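You operate a simulated robot arm through the tools that you are given. There is no shell and no other tool.

You run a simulated robot arm. Do the job below in one go: nothing can be reset, and whatever is moved stays where it is left.

TASK
Give the half-filled striped disc one more blue pump and tap its bubbles out.
Fine: push the beige slide tray in, draw it out again, tap the white tab; leave the disc on the tray; the other discs stay. Where these are worked on the way, their far stop is far enough and under half their travel is too little: beige slide tray.

It is judged by the outcome, as a careful person would: the job done as asked, and still so three seconds after it is handed in. It fails if anything else is knocked over, pushed out of place, dropped, spilled or broken.

THE ROBOT
A 7-joint arm with a fingered hand, fixed in place. Base frame: the origin is on the floor under the middle of its stand, x ahead of it, y to its left, z up; the work surface is at about z = 0.75. Units: m, degrees, N and s.
With the tool pointing down near the work surface it reaches from about 0.18 to 0.82 m from the base axis. Its first joint turns from -143.0 to 143.0 degrees. Payload 3 kg.
The tool frame sits at the grasp point between the pads (the TCP): z along the fingers, y along the line on which they close. The tips reach 0.026 m beyond it. The gripper opens to 0.148 m; its body begins 0.073 m behind the TCP. The gripper is a hand of 3 fingers: y runs from the thumb to the fingers, the wrist lies at [0, 0, -0.229] in the tool frame.
Orientation is that of the tool frame in the base frame, as [roll, pitch, yaw] about the fixed x, y, z axes, in that order (R = Rz(yaw) Ry(pitch) Rx(roll)). With the fingers straight down and closing along the base's y, the tool's x points along the base's -x, its y along +y and its z along -z.

THE INTERFACE
- The arm moves only by the tool servo_tool. Its argument "rows" is one flat list of numbers, 6 for each row, row after row: the shift along the tool's x, y, z in m, then the turn, a rotation vector about the tool's x, y, z in degrees. In form: [dx, dy, dz, rx, ry, rz, dx, dy, dz, rx, ry, rz, ...]. A call has 1 to 20 rows; each row is the pose to reach, as a shift and turn from the pose commanded when the call began, along the tool's axes at that moment. A row lasts 0.2 s, in which the tool goes at most 0.05 m and 8.6 degrees; a call with a longer step from one row to the next is refused whole. A pose out of reach is approached as far as the arm can. The call stops where the force on the tool passes 60 N (or 10 N more than at its start, if that is more) or the arm is blocked; 0.2 s more then pass. In this call time passes only in rows, and 0.2 s behind the last. The reply holds the time, the measured pose of the TCP, the force on the tool along the base axes, the opening and the grip force, in the units named above and with some noise, with the torque about the TCP (base axes, N m) and any sound that the robot's microphone picked up, and new pictures: "views" is both (left out), scene, wrist or none.
- Cameras (640 x 400 px; columns grow to the right, rows downward): "scene" is fixed at [0.4193, -0.5034, 1.4776]; the picture's right is [0.69, -0.72, 0.00], its down [-0.56, -0.54, -0.63] and it looks along [0.45, 0.43, -0.78] (base axes); focal length 311 px, centre (320, 200). "wrist" rides on the gripper at [0.068, -0.039, -0.09] in the tool frame; the picture's right is [0.50, 0.87, 0.00], its down [-0.66, 0.38, -0.65] and it looks along [-0.57, 0.33, 0.76] (tool axes); focal length 222 px, centre (320, 200). There is no depth. A picture from a camera that has moved, and an enlarged one, comes with that camera's place and axes in the base frame and with its lens. The place of the scene camera against the robot may be out by one fixed shift of up to 0.025 m in any direction.
- raise_lower(by): slides the trunk up (or, below 0, down) by that many m; the arm rides with it, the base frame stays. It gives what a move gives, with no picture.
- set_fingers(finger1, finger2, thumb_bend): sets how far each is bent, from 0 (flat) to 1 (curled in); at 0.3 the hand is open as for a grip, at 0.7 the pads meet at the TCP. One left out holds its place. A second passes; each finger stops where it meets its share of the squeeze, and holds until it gets a number again. It is the only way to open and close the hand. It gives what a move gives, with no picture; readings hold the bend of each and the force on the fingers (four entries, about 0 where the hand has none), thumb and palm.
- zoom(camera, box): a new picture of the part [left, top, right, bottom] of that camera's present view, enlarged. It takes no simulated time.
- sign_off(): hands the job in; it is judged then, once.

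Nothing tells you positions but the pictures and the camera data. Unless the task says otherwise, let go and move clear before handing in.

The tools are called after ">>>" as a command line: name --argument value ..., lists and objects as JSON in quotes. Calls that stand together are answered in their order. servo_tool: Moves the arm, as the interface text tells. Its arguments: {"type":"object","properties":{"rows":{"type":"array"},"views":{"type":"string","enum":["both","scene","wrist","none"]}},"required":["rows"]} The other tools are called the same way: raise_lower (by) moves the trunk up or down; set_fingers (finger1, finger2, thumb_bend) moves the fingers one by one; zoom (camera, box) takes an enlarged picture of a part of a camera's view; sign_off () hands the job in.

At the start:

```text
t: 0.0
tcp_pos: [0.7537, 0.0006, 1.0788]
tcp_rot: [-180.0, 0.1, 179.8]
force: [-0.2, -0.1, 0.6]
torque: [0.02, 0.05, -0.01]
gripper_width: 0.1479
grasp_force: 0.0
shape: jaw
bend: [0.3, 0.3, 0.3]
finger forces: [0.0, 0.1, 0.1, 0.2, 0.1, 0.0]
trunk travel left (down, up): [-0.769, 0.121]
```

scene: 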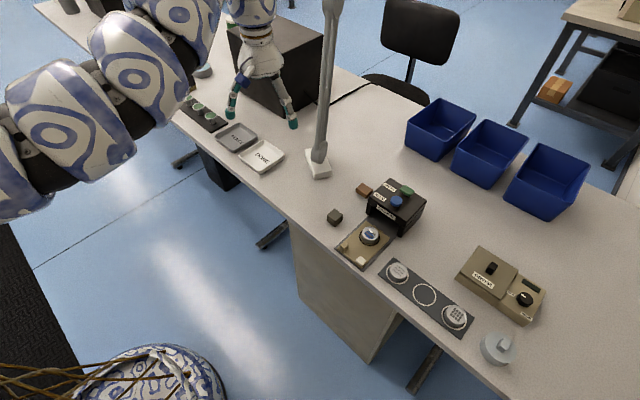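
wrist: 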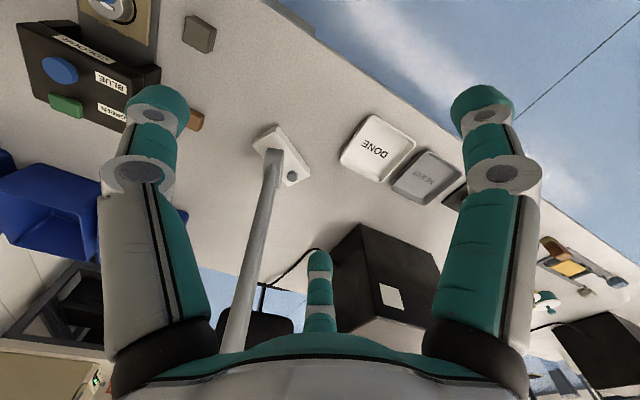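

I see a bench with a dark dispenser box (blue and green buttons), a beige tray in front of it holding a disc, and a rack of discs to the right. I'll zoom in to read the details before moving.

>>> zoom --camera "scene" --box '[320, 170, 440, 275]'

>>> zoom --camera "scene" --box '[370, 240, 550, 370]'

>>> zoom --camera "scene" --box '[160, 60, 340, 190]'

>>> zoom --camera "wrist" --box '[0, 0, 240, 150]'

```text
3.81 times, centred on (380, 222) of scene
camera zoom: at [0.4193, -0.5034, 1.4776], right [0.69, -0.72, 0.0], down [-0.56, -0.54, -0.63], along [0.45, 0.43, -0.78], focal length 1186 px, centre (91, 114)
```

zoom: 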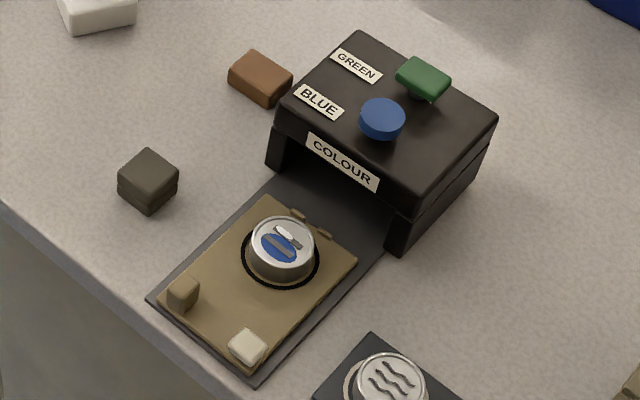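

```text
3.08 times, centred on (460, 305) of scene
camera zoom: at [0.4193, -0.5034, 1.4776], right [0.69, -0.72, 0.0], down [-0.56, -0.54, -0.63], along [0.45, 0.43, -0.78], focal length 958 px, centre (-111, -123)
```

zoom: 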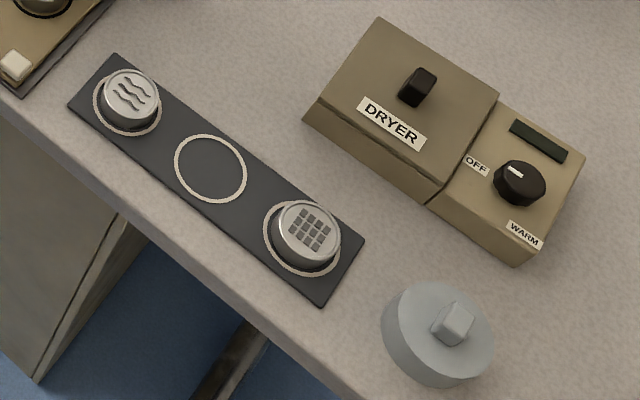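

```text
3.08 times, centred on (250, 125) of scene
camera zoom: at [0.4193, -0.5034, 1.4776], right [0.69, -0.72, 0.0], down [-0.56, -0.54, -0.63], along [0.45, 0.43, -0.78], focal length 958 px, centre (535, 431)
```

zoom: 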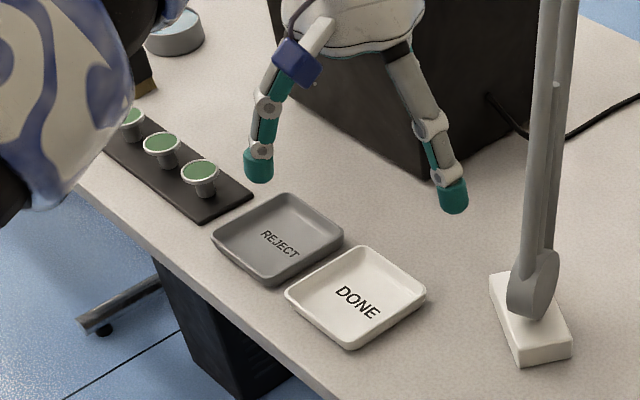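

```text
2.67 times, centred on (120, 75) of wrist
camera zoom: at [0.6882, -0.0374, 1.168], right [-0.5, 0.87, 0.0], down [0.66, 0.38, 0.65], along [0.57, 0.33, -0.76], focal length 592 px, centre (853, 533)
```

zoom: 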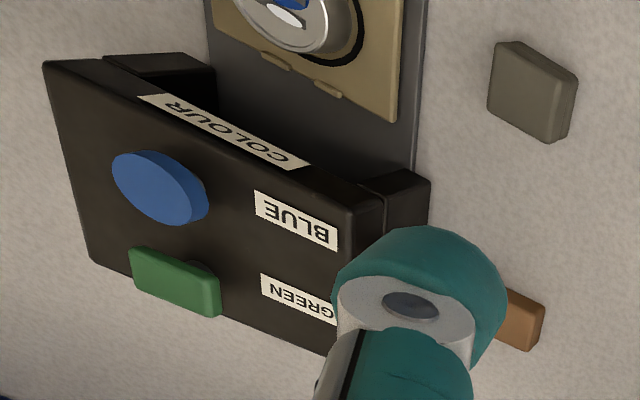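

I'll look closer at the disc on the tray and the tray's features, to confirm it is the striped, half-filled one.

>>> zoom --camera "scene" --box '[345, 215, 395, 247]'

>>> zoom --camera "scene" --box '[335, 235, 385, 267]'

>>> zoom --camera "wrist" --box '[70, 0, 150, 50]'

>>> zoom --camera "scene" --box '[380, 255, 480, 335]'

>>> zoom --camera "scene" --box '[365, 175, 429, 215]'

```text
12.50 times, centred on (370, 231) of scene
camera zoom: at [0.4193, -0.5034, 1.4776], right [0.69, -0.72, 0.0], down [-0.56, -0.54, -0.63], along [0.45, 0.43, -0.78], focal length 3892 px, centre (-305, -188)
```

zoom: 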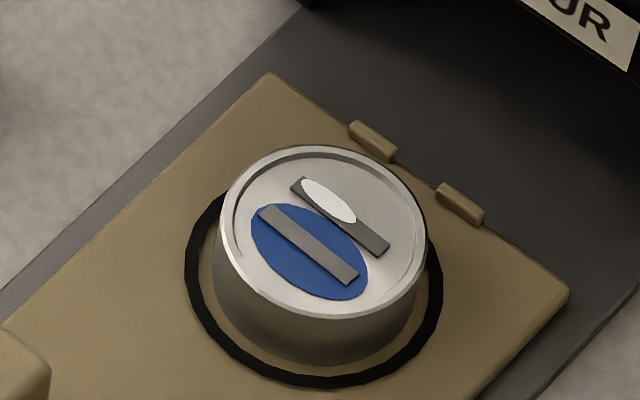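

```text
12.50 times, centred on (360, 251) of scene
camera zoom: at [0.4193, -0.5034, 1.4776], right [0.69, -0.72, 0.0], down [-0.56, -0.54, -0.63], along [0.45, 0.43, -0.78], focal length 3892 px, centre (-180, -438)
```

zoom: 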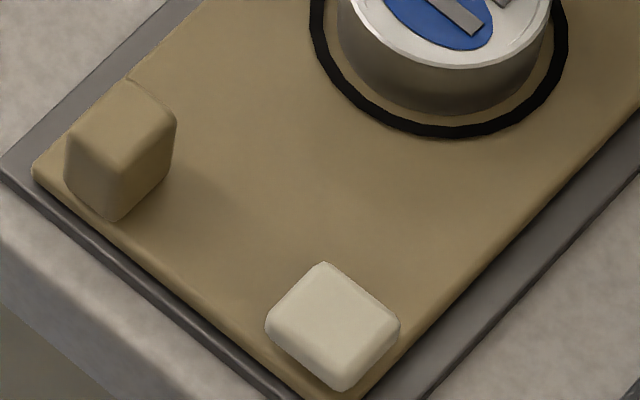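

```text
8.00 times, centred on (110, 25) of wrist
camera zoom: at [0.6882, -0.0374, 1.168], right [-0.5, 0.87, 0.0], down [0.66, 0.38, 0.65], along [0.57, 0.33, -0.76], focal length 1777 px, centre (2000, 1600)
```

zoom: 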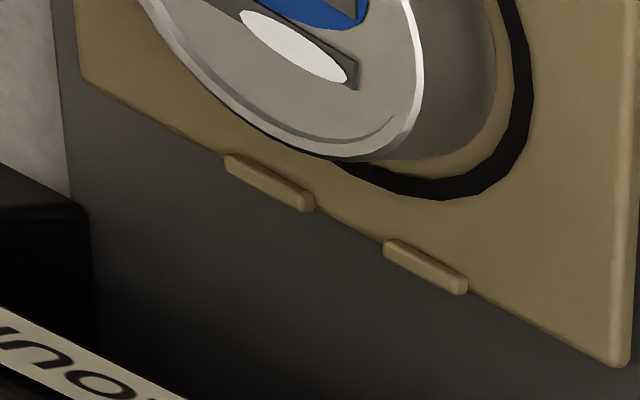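

```text
5.00 times, centred on (430, 295) of scene
camera zoom: at [0.4193, -0.5034, 1.4776], right [0.69, -0.72, 0.0], down [-0.56, -0.54, -0.63], along [0.45, 0.43, -0.78], focal length 1557 px, centre (-230, -275)
```

zoom: 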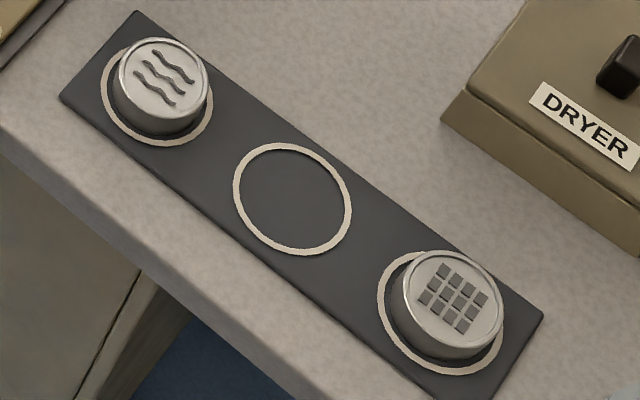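

```text
10.00 times, centred on (397, 195) of scene
camera zoom: at [0.4193, -0.5034, 1.4776], right [0.69, -0.72, 0.0], down [-0.56, -0.54, -0.63], along [0.45, 0.43, -0.78], focal length 3114 px, centre (-450, 250)
```

zoom: 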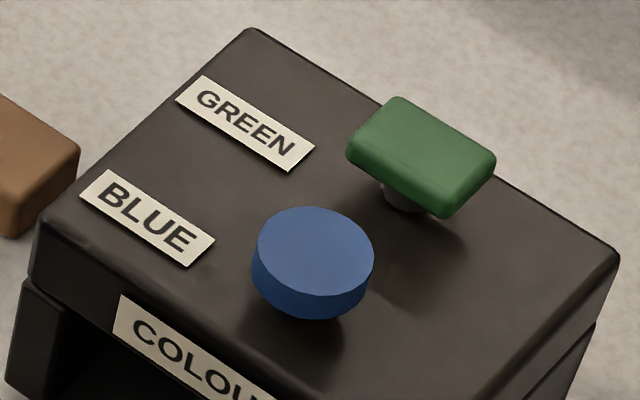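

The disc on the tray has two bars (striped), a half-filled blue area and a white bubble, so it is the right disc and already on the tray. The tray is at about (0.75–0.86, −0.29), the box front is at x≈0.89 and the blue button at about (0.91, −0.297, 0.84). I'll move above the area for a closer wrist view.

>>> servo_tool --rows '[0.0074, -0.038, 0.0, 0, 0, 0, 0.0148, -0.076, 0.0, 0, 0, 0, 0.0222, -0.114, 0.0, 0, 0, 0, 0.0296, -0.152, 0.0, 0, 0, 0, 0.037, -0.19, 0.0, 0, 0, 0, 0.0444, -0.228, 0.01, 0, 0, 0, 0.0518, -0.266, 0.02, 0, 0, 0, 0.0592, -0.304, 0.035, 0, 0, 0, 0.0666, -0.342, 0.055, 0, 0, 0, 0.074, -0.38, 0.079, 0, 0, 0]' --views "both"

```text
t: 2.2
tcp_pos: [0.6801, -0.3804, 0.9988]
tcp_rot: [179.9, -0.1, -180.0]
force: [-0.7, -0.6, 0.2]
torque: [0.02, -0.04, 0.01]
gripper_width: 0.1482
grasp_force: 0.2
shape: jaw
bend: [0.3, 0.3, 0.3]
finger forces: [0.0, 0.0, 0.0, 0.1, 0.0, 0.1]
out of reach, approached as far as the arm can: row 1, 2, 3, 4, 5, 6
trunk travel left (down, up): [-0.769, 0.121]
camera wrist: at [0.6149, -0.4187, 1.0887], right [-0.5, 0.87, 0.0], down [0.65, 0.38, 0.65], along [0.57, 0.33, -0.76], focal length 222 px, centre (320, 200)
```

scene: 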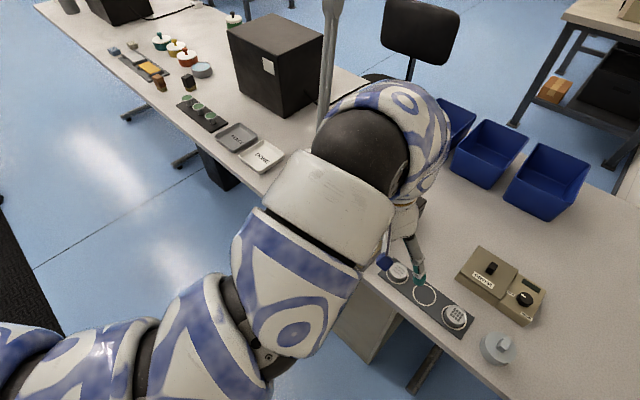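
wrist: 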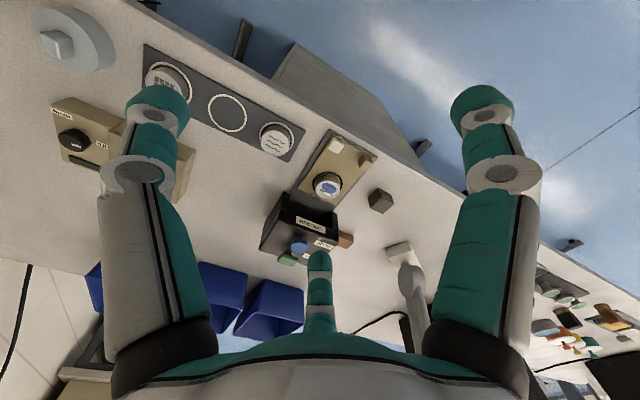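

The wrist camera now sees the tray, rack and box. I'll zoom to measure positions from here.

>>> zoom --camera "wrist" --box '[280, 125, 400, 200]'

>>> zoom --camera "wrist" --box '[250, 180, 370, 275]'

>>> zoom --camera "wrist" --box '[80, 30, 560, 330]'

```text
5.33 times, centred on (340, 162) of wrist
camera zoom: at [0.6149, -0.4187, 1.0887], right [-0.5, 0.87, 0.0], down [0.65, 0.38, 0.65], along [0.57, 0.33, -0.76], focal length 1185 px, centre (213, 400)
```

zoom: 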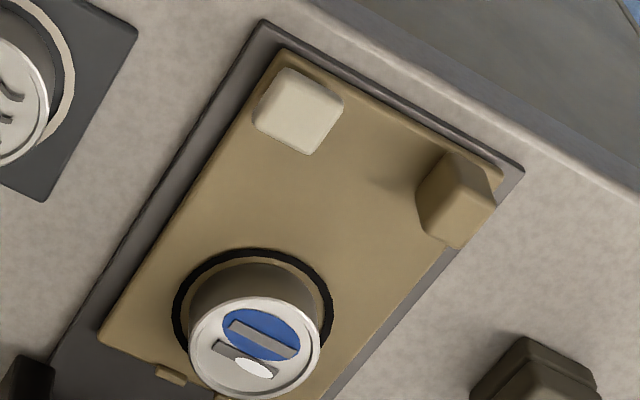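

```text
4.21 times, centred on (310, 228) of wrist
camera zoom: at [0.6149, -0.4187, 1.0887], right [-0.5, 0.87, 0.0], down [0.65, 0.38, 0.65], along [0.57, 0.33, -0.76], focal length 935 px, centre (362, 84)
```

zoom: 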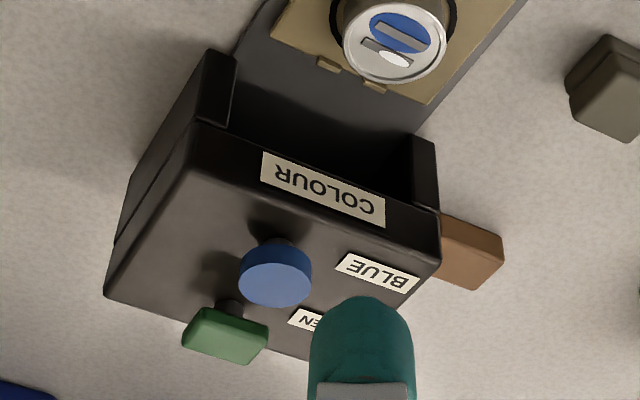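

```text
1.33 times, centred on (320, 180) of wrist
camera zoom: at [0.6149, -0.4187, 1.0887], right [-0.5, 0.87, 0.0], down [0.65, 0.38, 0.65], along [0.57, 0.33, -0.76], focal length 296 px, centre (320, 227)
```

zoom: 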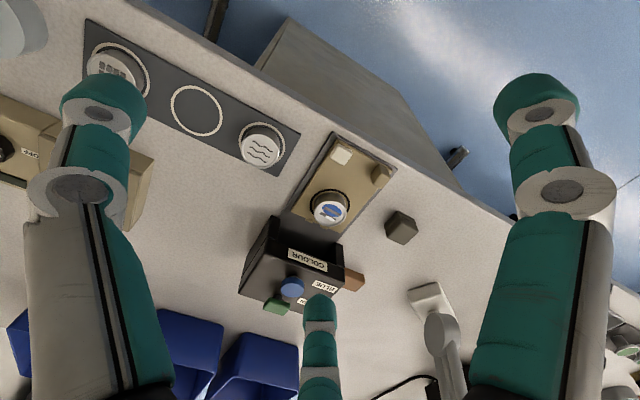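

I'll zoom closer on the knob, tab and disc to size them.

>>> zoom --camera "wrist" --box '[320, 130, 384, 170]'

>>> zoom --camera "wrist" --box '[300, 165, 364, 205]'

>>> zoom --camera "wrist" --box '[260, 190, 350, 246]'

```text
10.00 times, centred on (352, 150) of wrist
camera zoom: at [0.6149, -0.4187, 1.0887], right [-0.5, 0.87, 0.0], down [0.65, 0.38, 0.65], along [0.57, 0.33, -0.76], focal length 2221 px, centre (0, 700)
```

zoom: 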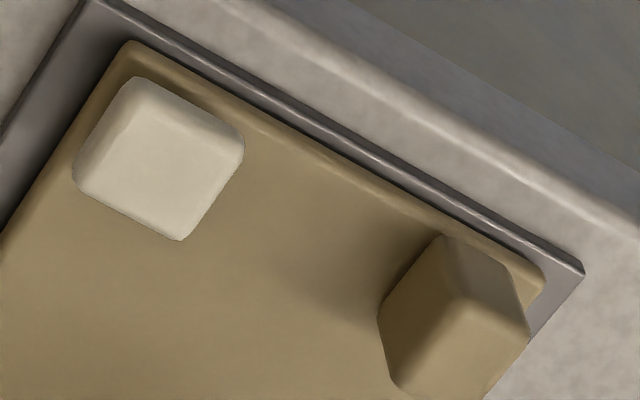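

```text
10.00 times, centred on (332, 185) of wrist
camera zoom: at [0.6149, -0.4187, 1.0887], right [-0.5, 0.87, 0.0], down [0.65, 0.38, 0.65], along [0.57, 0.33, -0.76], focal length 2221 px, centre (200, 350)
```

zoom: 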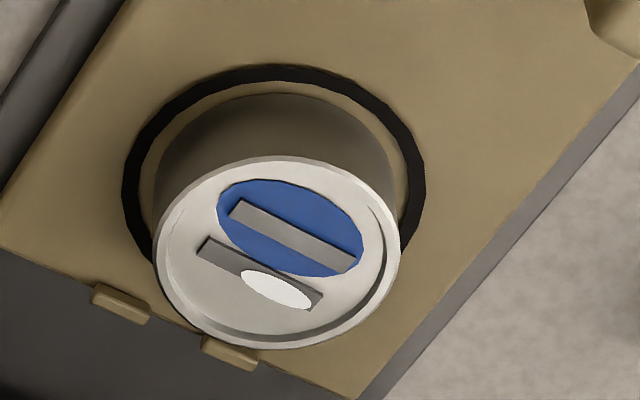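

```text
7.11 times, centred on (305, 218) of wrist
camera zoom: at [0.6149, -0.4187, 1.0887], right [-0.5, 0.87, 0.0], down [0.65, 0.38, 0.65], along [0.57, 0.33, -0.76], focal length 1580 px, centre (427, 72)
```

zoom: 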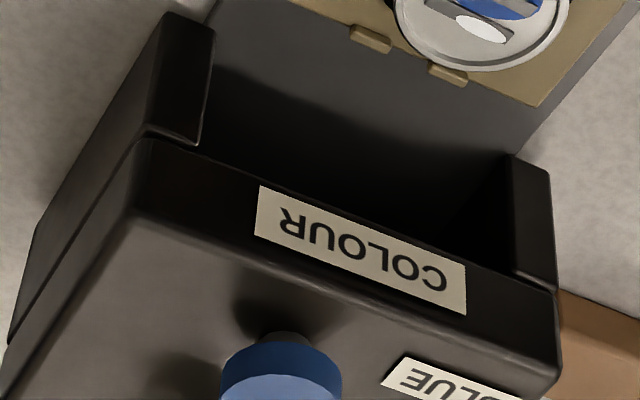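

The knob is at about (0.745, −0.258, top 0.782), the white tab at (0.745, −0.315), the disc at (0.818, −0.286), the box front at x≈0.886 and the blue cap top at (0.904, −0.293, 0.851). I'll close the fingers into a compact pusher in free air and see how it looks.

>>> set_fingers --finger1 0.7 --finger2 0.7 --thumb_bend 0.7

>>> servo_tool --rows '[0, 0, -0.02, 0, 0, 0, 0, 0, -0.04, 0, -5, 0, 0, 0, -0.06, 0, -10, 0, 0, 0, -0.08, 0, -15, 0]' --views "both"

```text
t: 3.2
tcp_pos: [0.681, -0.38, 0.9992]
tcp_rot: [180.0, -0.1, -180.0]
force: [-0.5, 0.4, 0.5]
torque: [0.01, 0.04, -0.03]
gripper_width: 0.0002
grasp_force: 0.0
shape: fingers
bend: [0.69, 0.69, 0.7]
finger forces: [0.0, 0.1, 0.0, 0.1, 0.0, 0.0]
trunk travel left (down, up): [-0.769, 0.121]
```

```text
t: 4.2
tcp_pos: [0.6794, -0.3772, 1.0789]
tcp_rot: [-180.0, 15.1, -179.9]
force: [-0.4, -0.7, 0.5]
torque: [-0.02, 0.0, 0.0]
gripper_width: 0.0
grasp_force: 0.0
shape: fingers
bend: [0.69, 0.69, 0.7]
finger forces: [0.0, 0.1, 0.1, 0.0, 0.0, 0.0]
trunk travel left (down, up): [-0.769, 0.121]
camera wrist: at [0.5928, -0.4163, 1.1487], right [-0.48, 0.87, -0.13], down [0.46, 0.38, 0.8], along [0.74, 0.33, -0.58], focal length 222 px, centre (320, 200)
```

scene: 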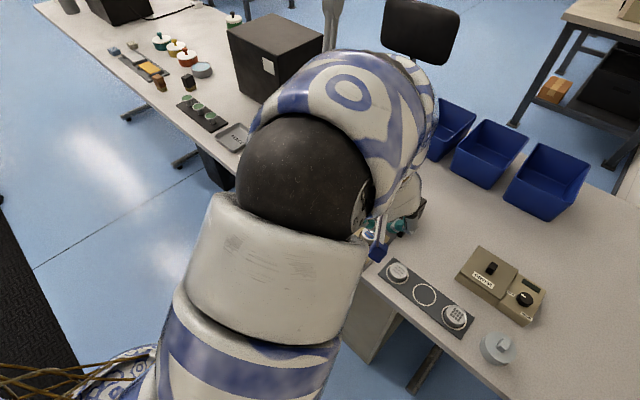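
wrist: 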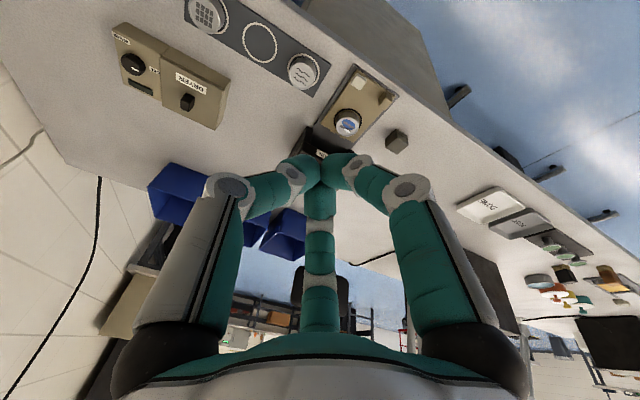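

Tilting forward works and gives extra reach. I'll now rotate the hand −30° about its axis so that one finger sits on the low side, then find which finger that is by straightening only finger1 as a pointer and curling the rest.

>>> set_fingers --finger1 0.3 --finger2 1.0 --thumb_bend 1.0

>>> servo_tool --rows '[0, 0, 0, 0, 0, -7.5, 0, 0, 0, 0, 0, -15, 0, 0, 0, 0, 0, -22.5, 0, 0, 0, 0, 0, -30]' --views "both"

```text
t: 5.2
tcp_pos: [0.6799, -0.3791, 1.079]
tcp_rot: [180.0, 14.9, -179.9]
force: [0.2, -0.1, 0.3]
torque: [0.07, 0.01, -0.01]
gripper_width: 0.064
grasp_force: 0.0
shape: fingers
bend: [0.3, 0.93, 0.9]
finger forces: [0.1, 0.0, 0.1, 0.0, 0.0, 0.0]
trunk travel left (down, up): [-0.769, 0.121]
```

```text
t: 6.2
tcp_pos: [0.6793, -0.3796, 1.0802]
tcp_rot: [-172.3, 12.9, -149.1]
force: [-0.7, 0.3, 1.0]
torque: [-0.02, 0.0, 0.02]
gripper_width: 0.0637
grasp_force: 0.1
shape: fingers
bend: [0.3, 0.93, 0.9]
finger forces: [0.0, 0.0, 0.1, 0.0, 0.1, 0.0]
trunk travel left (down, up): [-0.769, 0.121]
camera wrist: at [0.6208, -0.4461, 1.1558], right [-0.84, 0.5, -0.22], down [0.19, 0.66, 0.73], along [0.51, 0.57, -0.65], focal length 222 px, centre (320, 200)
```

scene: 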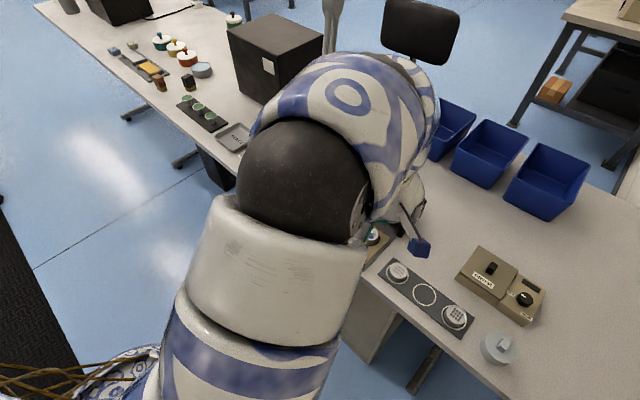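
wrist: 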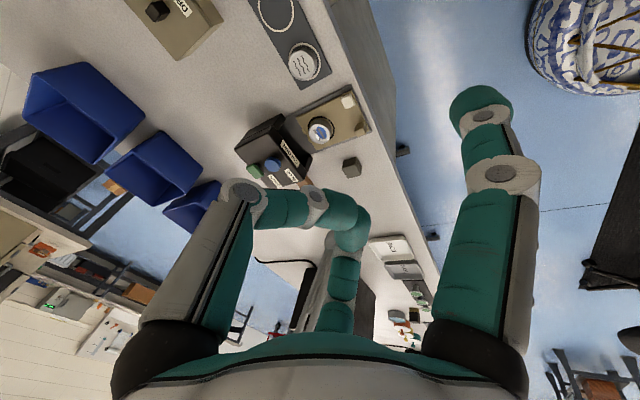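

finger1 is the one now on the low side, so I'll use it as the pusher. I'll open the other fingers to 0.3 so they straddle rather than touch the buttons, tilt the hand forward to 60°, and move over near the tray front.

>>> set_fingers --finger1 0.3 --finger2 0.3 --thumb_bend 0.3

>>> servo_tool --rows '[-0.0098, 0.0174, 0.0137, 3.75, -6.5, 0, -0.0196, 0.0349, 0.0275, 7.5, -13, 0, -0.0294, 0.0523, 0.0412, 11.25, -19.5, 0, -0.0392, 0.0697, 0.055, 15, -26, 0, -0.049, 0.0872, 0.0687, 18.75, -32.5, 0, -0.0588, 0.1046, 0.0825, 22.5, -39, 0]' --views "both"

```text
t: 7.2
tcp_pos: [0.6802, -0.3791, 1.079]
tcp_rot: [-172.4, 13.0, -149.1]
force: [0.2, -0.4, 0.2]
torque: [-0.03, -0.02, -0.02]
gripper_width: 0.1264
grasp_force: 0.0
shape: fingers
bend: [0.3, 0.3, 0.3]
finger forces: [0.0, 0.1, 0.0, 0.0, 0.0, 0.0]
trunk travel left (down, up): [-0.769, 0.121]
```

```text
t: 8.6
tcp_pos: [0.6987, -0.2585, 0.9994]
tcp_rot: [-139.1, 48.6, -130.7]
force: [0.1, -0.2, 0.3]
torque: [-0.02, 0.01, 0.0]
gripper_width: 0.1267
grasp_force: 0.0
shape: fingers
bend: [0.3, 0.3, 0.3]
finger forces: [0.0, 0.0, 0.0, 0.0, 0.1, 0.1]
trunk travel left (down, up): [-0.769, 0.121]
camera wrist: at [0.6036, -0.3256, 1.0097], right [-0.43, 0.5, -0.75], down [-0.38, 0.65, 0.65], along [0.82, 0.57, -0.09], focal length 222 px, centre (320, 200)
```

scene: 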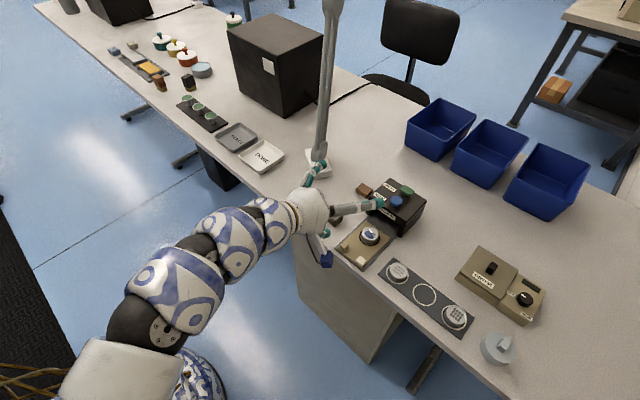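
wrist: 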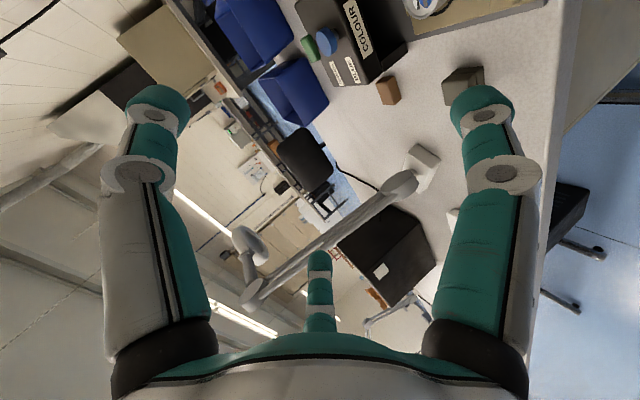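

The hand is tilted, the trays are all undisturbed, and the scene camera sees the tray clearly. I'll zoom on the hand to locate the low finger's tip.

>>> zoom --camera "scene" --box '[260, 140, 420, 280]'

```text
2.86 times, centred on (340, 210) of scene
camera zoom: at [0.4193, -0.5034, 1.4776], right [0.69, -0.72, 0.0], down [-0.56, -0.54, -0.63], along [0.45, 0.43, -0.78], focal length 890 px, centre (263, 171)
```

zoom: 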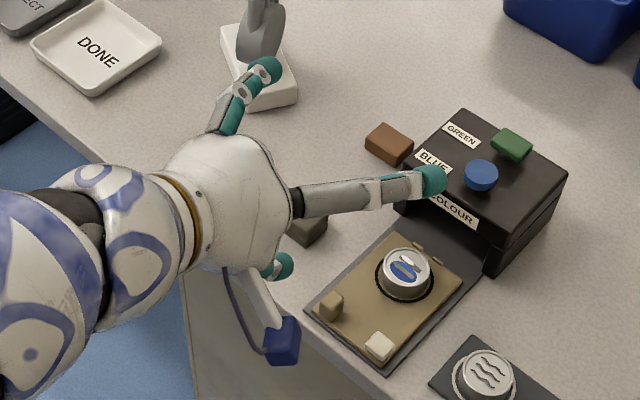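

My fingertip model matches the picture (tip about 20 mm nearer and 95 mm below the TCP). I'll move the tip to just in front of the knob, still above the bench.

>>> servo_tool --rows '[0.0144, 0.0085, 0.0206, 0, 0, 0, 0.0288, 0.0169, 0.0412, 0, 0, 0, 0.0431, 0.0254, 0.0618, 0, 0, 0, 0.0575, 0.0338, 0.0824, 0, 0, 0, 0.0675, 0.0396, 0.089, 0, 0, 0, 0.0775, 0.0453, 0.0957, 0, 0, 0]' --views "both"

>>> zoom --camera "scene" --box '[280, 160, 440, 280]'

>>> zoom --camera "wrist" --box '[400, 0, 640, 150]'

```text
t: 10.0
tcp_pos: [0.7382, -0.2575, 0.8727]
tcp_rot: [-139.2, 48.7, -130.8]
force: [-0.5, 0.2, 0.3]
torque: [0.02, 0.0, 0.04]
gripper_width: 0.1269
grasp_force: 0.0
shape: fingers
bend: [0.3, 0.3, 0.3]
finger forces: [0.0, 0.1, 0.1, 0.0, 0.0, 0.0]
trunk travel left (down, up): [-0.769, 0.121]
camera wrist: at [0.6425, -0.3251, 0.8841], right [-0.43, 0.5, -0.75], down [-0.38, 0.65, 0.66], along [0.82, 0.57, -0.09], focal length 222 px, centre (320, 200)
```

scene: 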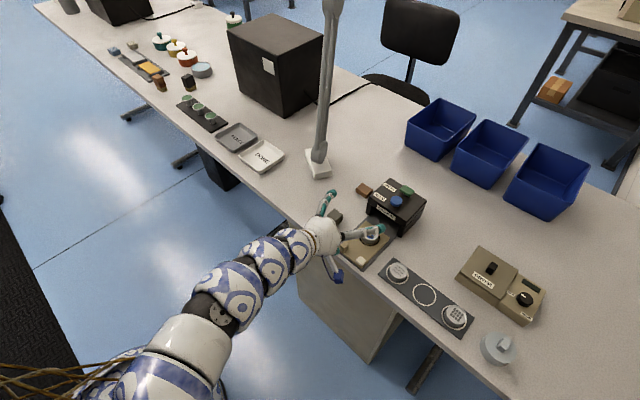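
wrist: 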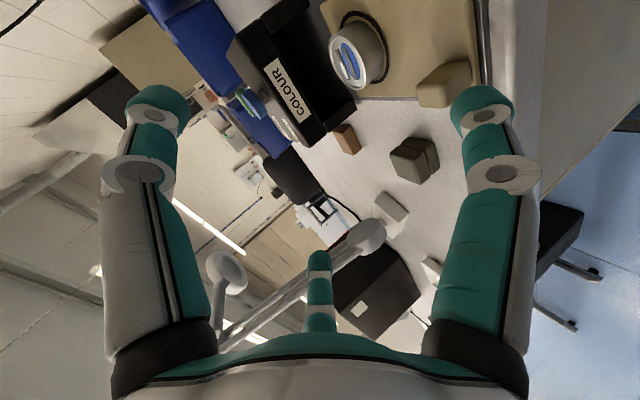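

```text
3.33 times, centred on (360, 220) of scene
camera zoom: at [0.4193, -0.5034, 1.4776], right [0.69, -0.72, 0.0], down [-0.56, -0.54, -0.63], along [0.45, 0.43, -0.78], focal length 1038 px, centre (187, 133)
```

zoom: 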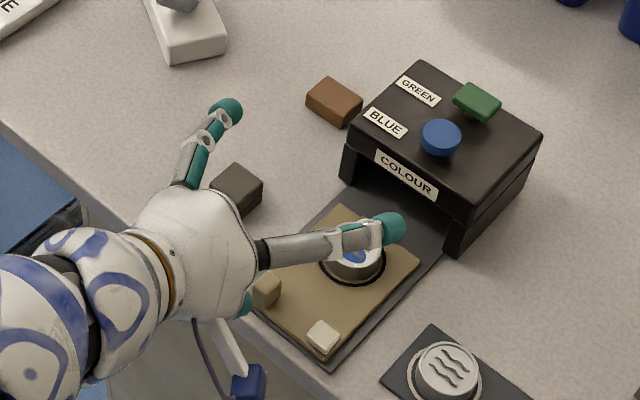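

```text
2.67 times, centred on (520, 75) of wrist
camera zoom: at [0.6425, -0.3251, 0.8841], right [-0.43, 0.5, -0.75], down [-0.38, 0.65, 0.66], along [0.82, 0.57, -0.09], focal length 592 px, centre (-213, 533)
```

zoom: 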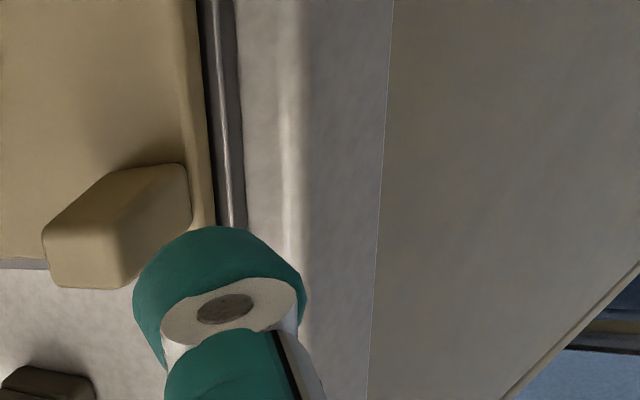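

The fingertip is just in front of the knob's near face. I'll lower about 12 mm and begin pushing forward gently in 5 mm steps.

>>> servo_tool --rows '[0.0048, 0.0028, 0.0032, 0, 0, 0, 0.0095, 0.0055, 0.0064, 0, 0, 0, 0.0073, 0.0043, 0.0107, 0, 0, 0, 0.0052, 0.003, 0.0151, 0, 0, 0, 0.003, 0.0018, 0.0194, 0, 0, 0, 0.0008, 0.0005, 0.0237, 0, 0, 0, -0.0013, -0.0008, 0.0281, 0, 0, 0, -0.0035, -0.002, 0.0324, 0, 0, 0]' --views "both"

>>> zoom --camera "scene" --box '[300, 160, 440, 280]'

>>> zoom --camera "wrist" --box '[320, 0, 560, 150]'

```text
t: 11.8
tcp_pos: [0.7685, -0.2585, 0.8613]
tcp_rot: [-139.1, 48.7, -130.9]
force: [-0.9, -0.7, 0.0]
torque: [0.03, 0.0, -0.01]
gripper_width: 0.1274
grasp_force: 0.1
shape: fingers
bend: [0.3, 0.3, 0.3]
finger forces: [0.0, 0.0, 0.0, 0.1, 0.0, 0.0]
trunk travel left (down, up): [-0.769, 0.121]
camera wrist: at [0.6726, -0.3254, 0.8721], right [-0.43, 0.5, -0.75], down [-0.38, 0.65, 0.66], along [0.82, 0.57, -0.09], focal length 222 px, centre (320, 200)
```

scene: 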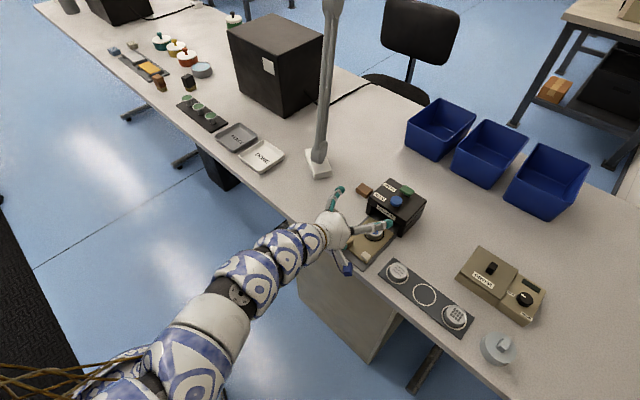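
wrist: 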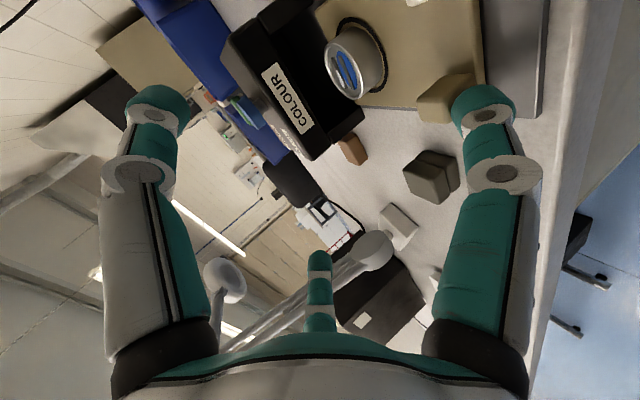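

```text
3.33 times, centred on (370, 220) of scene
camera zoom: at [0.4193, -0.5034, 1.4776], right [0.69, -0.72, 0.0], down [-0.56, -0.54, -0.63], along [0.45, 0.43, -0.78], focal length 1038 px, centre (153, 133)
```

zoom: 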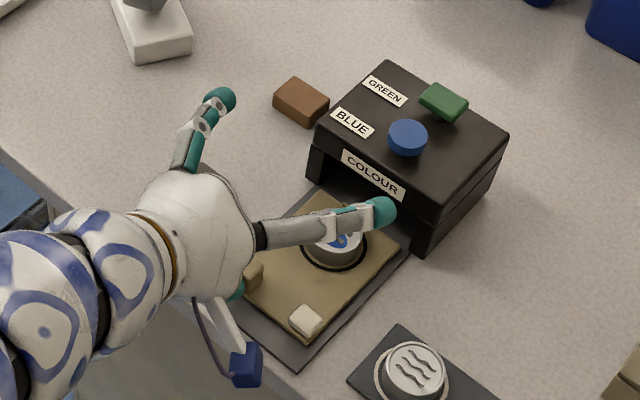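

```text
2.67 times, centred on (440, 75) of wrist
camera zoom: at [0.6726, -0.3254, 0.8721], right [-0.43, 0.5, -0.75], down [-0.38, 0.65, 0.66], along [0.82, 0.57, -0.09], focal length 592 px, centre (0, 533)
```

zoom: 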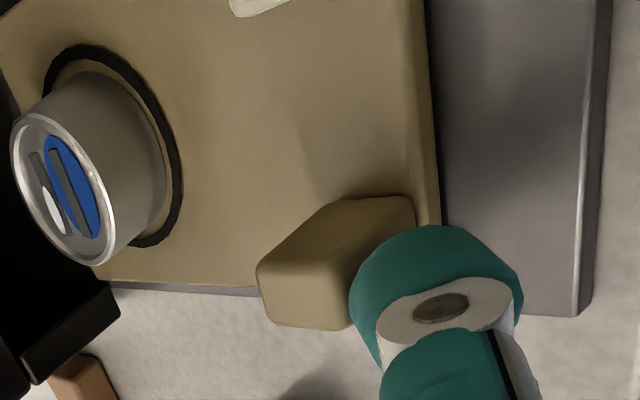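

The tray has moved in about 20 mm with almost no force, and the disc rides along steadily. I'll keep pushing.

>>> servo_tool --rows '[-0.0022, -0.0012, 0.0043, 0, 0, 0, -0.0043, -0.0025, 0.0087, 0, 0, 0, -0.0065, -0.0037, 0.013, 0, 0, 0, -0.0087, -0.005, 0.0173, 0, 0, 0, -0.0108, -0.0062, 0.0217, 0, 0, 0, -0.013, -0.0075, 0.026, 0, 0, 0, -0.0152, -0.0087, 0.0303, 0, 0, 0, -0.0173, -0.01, 0.0346, 0, 0, 0, -0.0195, -0.0112, 0.039, 0, 0, 0, -0.0217, -0.0125, 0.0433, 0, 0, 0]' --views "both"

>>> zoom --camera "scene" --box '[320, 160, 440, 260]'

>>> zoom --camera "wrist" --box '[320, 0, 560, 150]'

```text
t: 14.0
tcp_pos: [0.8174, -0.2588, 0.8622]
tcp_rot: [-139.0, 48.7, -130.9]
force: [0.5, -0.4, -0.4]
torque: [0.0, -0.01, -0.01]
gripper_width: 0.1274
grasp_force: 0.0
shape: fingers
bend: [0.3, 0.3, 0.3]
finger forces: [0.0, 0.1, 0.0, 0.0, 0.0, 0.0]
trunk travel left (down, up): [-0.769, 0.121]
camera wrist: at [0.722, -0.3256, 0.8715], right [-0.43, 0.5, -0.75], down [-0.38, 0.65, 0.65], along [0.82, 0.57, -0.09], focal length 222 px, centre (320, 200)
```

scene: 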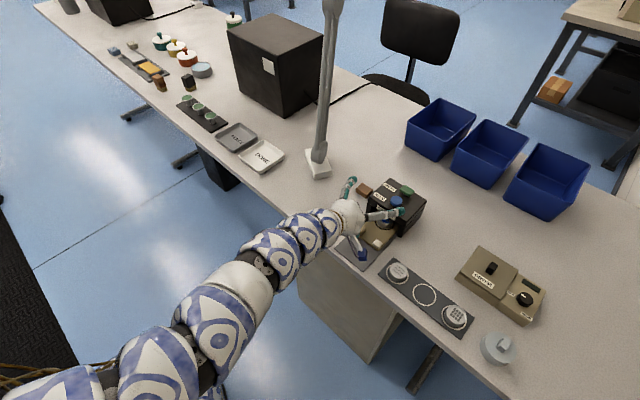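
wrist: 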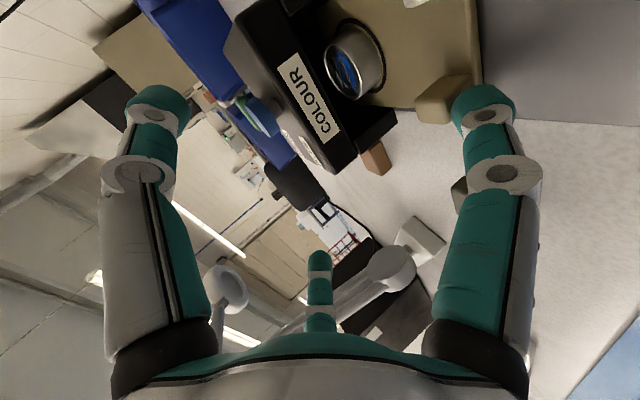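

```text
4.00 times, centred on (380, 210) of scene
camera zoom: at [0.4193, -0.5034, 1.4776], right [0.69, -0.72, 0.0], down [-0.56, -0.54, -0.63], along [0.45, 0.43, -0.78], focal length 1245 px, centre (80, 160)
```

zoom: 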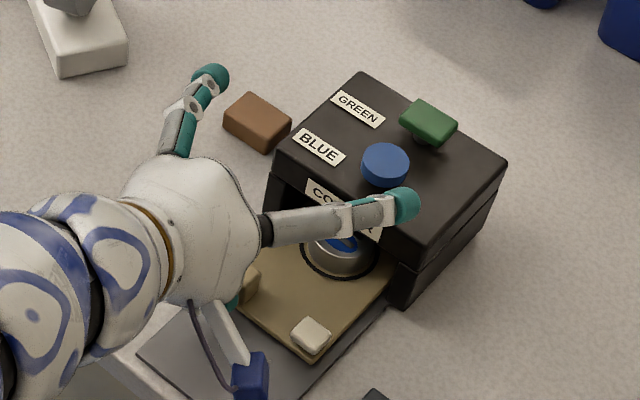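

```text
2.67 times, centred on (440, 75) of wrist
camera zoom: at [0.722, -0.3256, 0.8715], right [-0.43, 0.5, -0.75], down [-0.38, 0.65, 0.65], along [0.82, 0.57, -0.09], focal length 592 px, centre (0, 533)
```

zoom: 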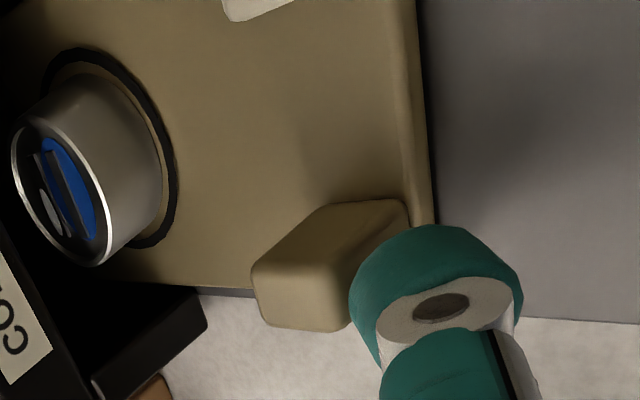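

The tray is still sliding freely with the disc entering under the box. I'll continue another 25 mm in small steps.

>>> servo_tool --rows '[-0.0022, -0.0012, 0.0043, 0, 0, 0, -0.0043, -0.0025, 0.0087, 0, 0, 0, -0.0065, -0.0037, 0.013, 0, 0, 0, -0.0087, -0.005, 0.0173, 0, 0, 0, -0.0108, -0.0062, 0.0217, 0, 0, 0]' --views "wrist"

>>> zoom --camera "scene" --box '[320, 160, 440, 260]'

>>> zoom --camera "wrist" --box '[320, 0, 560, 150]'

```text
t: 15.2
tcp_pos: [0.8437, -0.2584, 0.8609]
tcp_rot: [-139.1, 48.7, -130.8]
force: [-0.1, -0.2, -0.3]
torque: [0.04, 0.01, -0.02]
gripper_width: 0.1271
grasp_force: 0.1
shape: fingers
bend: [0.3, 0.3, 0.3]
finger forces: [0.1, 0.1, 0.0, 0.0, 0.0, 0.0]
trunk travel left (down, up): [-0.769, 0.121]
camera wrist: at [0.7475, -0.325, 0.8719], right [-0.43, 0.5, -0.75], down [-0.38, 0.66, 0.65], along [0.82, 0.57, -0.09], focal length 222 px, centre (320, 200)
```

wrist: 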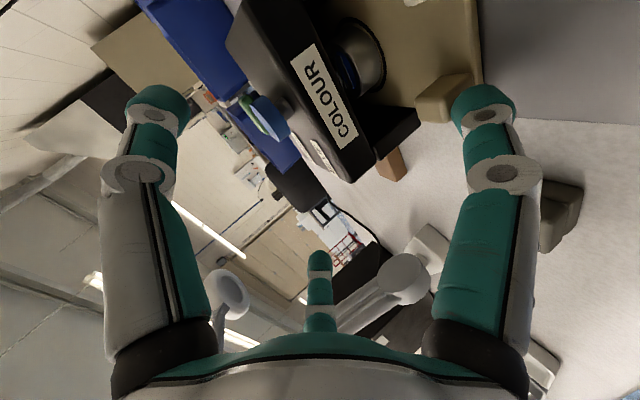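

```text
4.00 times, centred on (380, 210) of scene
camera zoom: at [0.4193, -0.5034, 1.4776], right [0.69, -0.72, 0.0], down [-0.56, -0.54, -0.63], along [0.45, 0.43, -0.78], focal length 1245 px, centre (80, 160)
```

zoom: 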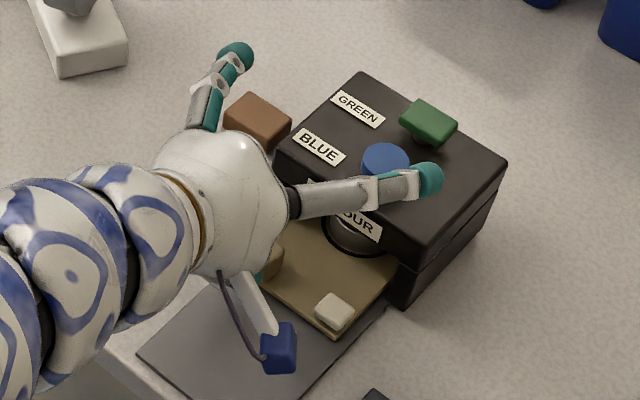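

```text
2.67 times, centred on (440, 75) of wrist
camera zoom: at [0.7475, -0.325, 0.8719], right [-0.43, 0.5, -0.75], down [-0.38, 0.66, 0.65], along [0.82, 0.57, -0.09], focal length 592 px, centre (0, 533)
```

zoom: 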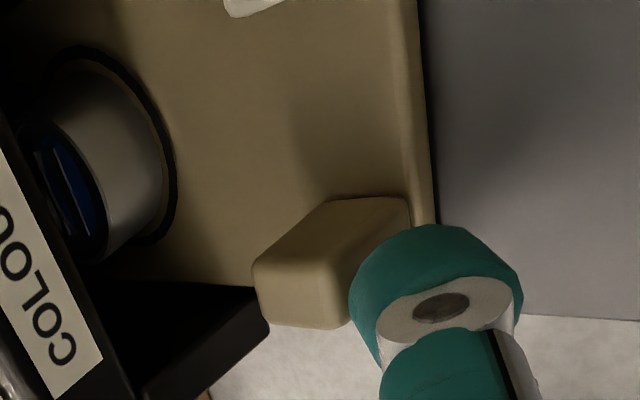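

The disc is passing cleanly under the front panel. I'll continue in 3 mm steps, watching for the stop.

>>> servo_tool --rows '[-0.0013, -0.0008, 0.0026, 0, 0, 0, -0.0026, -0.0015, 0.0052, 0, 0, 0, -0.0039, -0.0022, 0.0078, 0, 0, 0, -0.0052, -0.003, 0.0104, 0, 0, 0]' --views "wrist"

>>> zoom --camera "scene" --box '[320, 160, 440, 260]'

>>> zoom --camera "wrist" --box '[320, 0, 560, 150]'

```text
t: 16.2
tcp_pos: [0.8541, -0.2579, 0.8636]
tcp_rot: [-138.9, 48.7, -130.7]
force: [-11.9, -0.6, 9.3]
torque: [-0.05, 1.28, -0.03]
gripper_width: 0.1332
grasp_force: 6.5
shape: fingers
bend: [0.23, 0.3, 0.3]
finger forces: [12.0, 0.0, 0.0, 0.1, 0.0, 0.0]
trunk travel left (down, up): [-0.769, 0.121]
camera wrist: at [0.7584, -0.325, 0.8732], right [-0.43, 0.5, -0.75], down [-0.38, 0.65, 0.65], along [0.82, 0.57, -0.09], focal length 222 px, centre (320, 200)
```

wrist: 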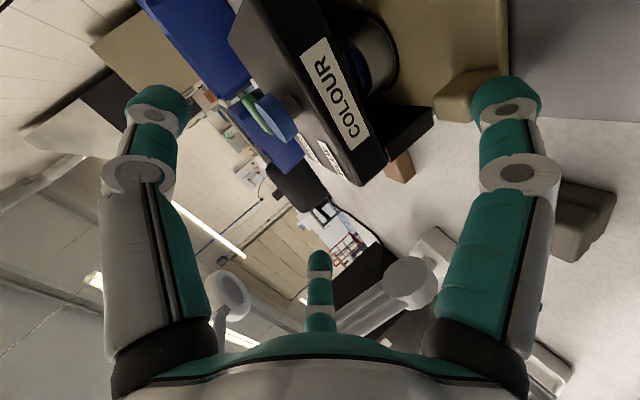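

```text
4.00 times, centred on (380, 210) of scene
camera zoom: at [0.4193, -0.5034, 1.4776], right [0.69, -0.72, 0.0], down [-0.56, -0.54, -0.63], along [0.45, 0.43, -0.78], focal length 1245 px, centre (80, 160)
```

zoom: 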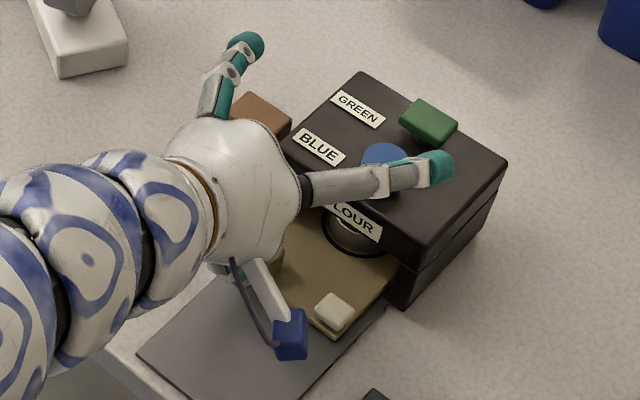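

```text
2.67 times, centred on (440, 75) of wrist
camera zoom: at [0.7584, -0.325, 0.8732], right [-0.43, 0.5, -0.75], down [-0.38, 0.65, 0.65], along [0.82, 0.57, -0.09], focal length 592 px, centre (0, 533)
```

zoom: 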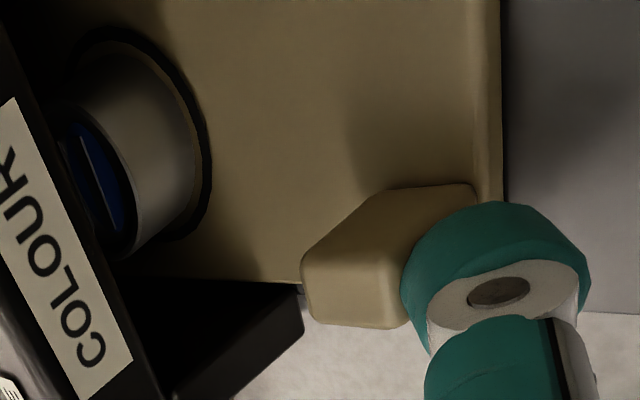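

The tray hit its stop (about 12 N on the finger; it travelled about 91 mm and the disc sits under the head). I'll back off and lift clear, then check that the tray stays in.

>>> servo_tool --rows '[0.0043, 0.0025, -0.0087, 0, 0, 0, 0.0087, 0.005, -0.0173, 0, 0, 0, 0.013, 0.0075, -0.026, 0, 0, 0, -0.017, -0.0098, -0.046, 0, 0, 0, -0.047, -0.0271, -0.066, 0, 0, 0, -0.077, -0.0445, -0.086, 0, 0, 0]' --views "both"

>>> zoom --camera "scene" --box '[320, 160, 440, 260]'

>>> zoom --camera "wrist" --box '[280, 0, 520, 150]'

```text
t: 17.6
tcp_pos: [0.8239, -0.259, 0.9824]
tcp_rot: [-139.1, 48.6, -130.8]
force: [-0.2, -0.3, 0.0]
torque: [0.0, -0.03, 0.0]
gripper_width: 0.1272
grasp_force: 0.2
shape: fingers
bend: [0.3, 0.3, 0.3]
finger forces: [0.0, 0.1, 0.0, 0.1, 0.1, 0.1]
trunk travel left (down, up): [-0.769, 0.121]
camera wrist: at [0.7291, -0.3263, 0.9925], right [-0.43, 0.5, -0.75], down [-0.38, 0.65, 0.65], along [0.82, 0.57, -0.09], focal length 222 px, centre (320, 200)
```

scene: 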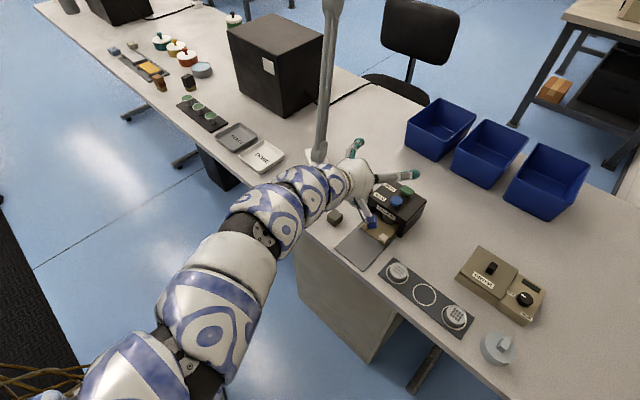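
wrist: 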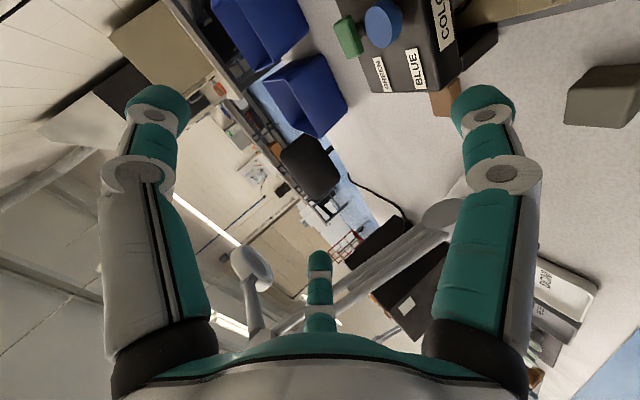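

```text
4.00 times, centred on (380, 210) of scene
camera zoom: at [0.4193, -0.5034, 1.4776], right [0.69, -0.72, 0.0], down [-0.56, -0.54, -0.63], along [0.45, 0.43, -0.78], focal length 1245 px, centre (80, 160)
```

zoom: 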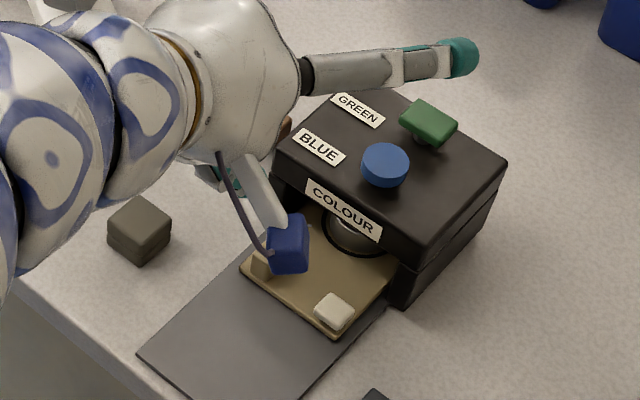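

```text
2.67 times, centred on (400, 75) of wrist
camera zoom: at [0.7291, -0.3263, 0.9925], right [-0.43, 0.5, -0.75], down [-0.38, 0.65, 0.65], along [0.82, 0.57, -0.09], focal length 592 px, centre (107, 533)
```

zoom: 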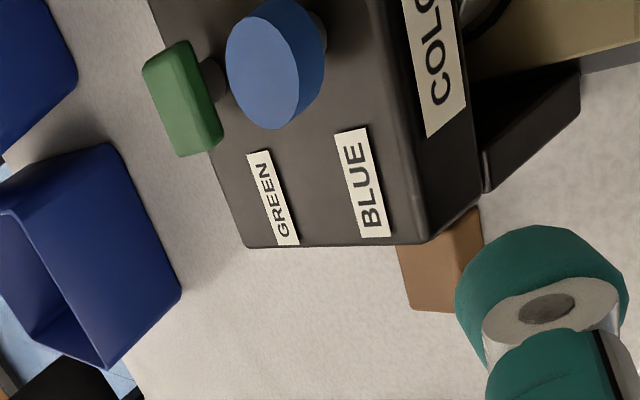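

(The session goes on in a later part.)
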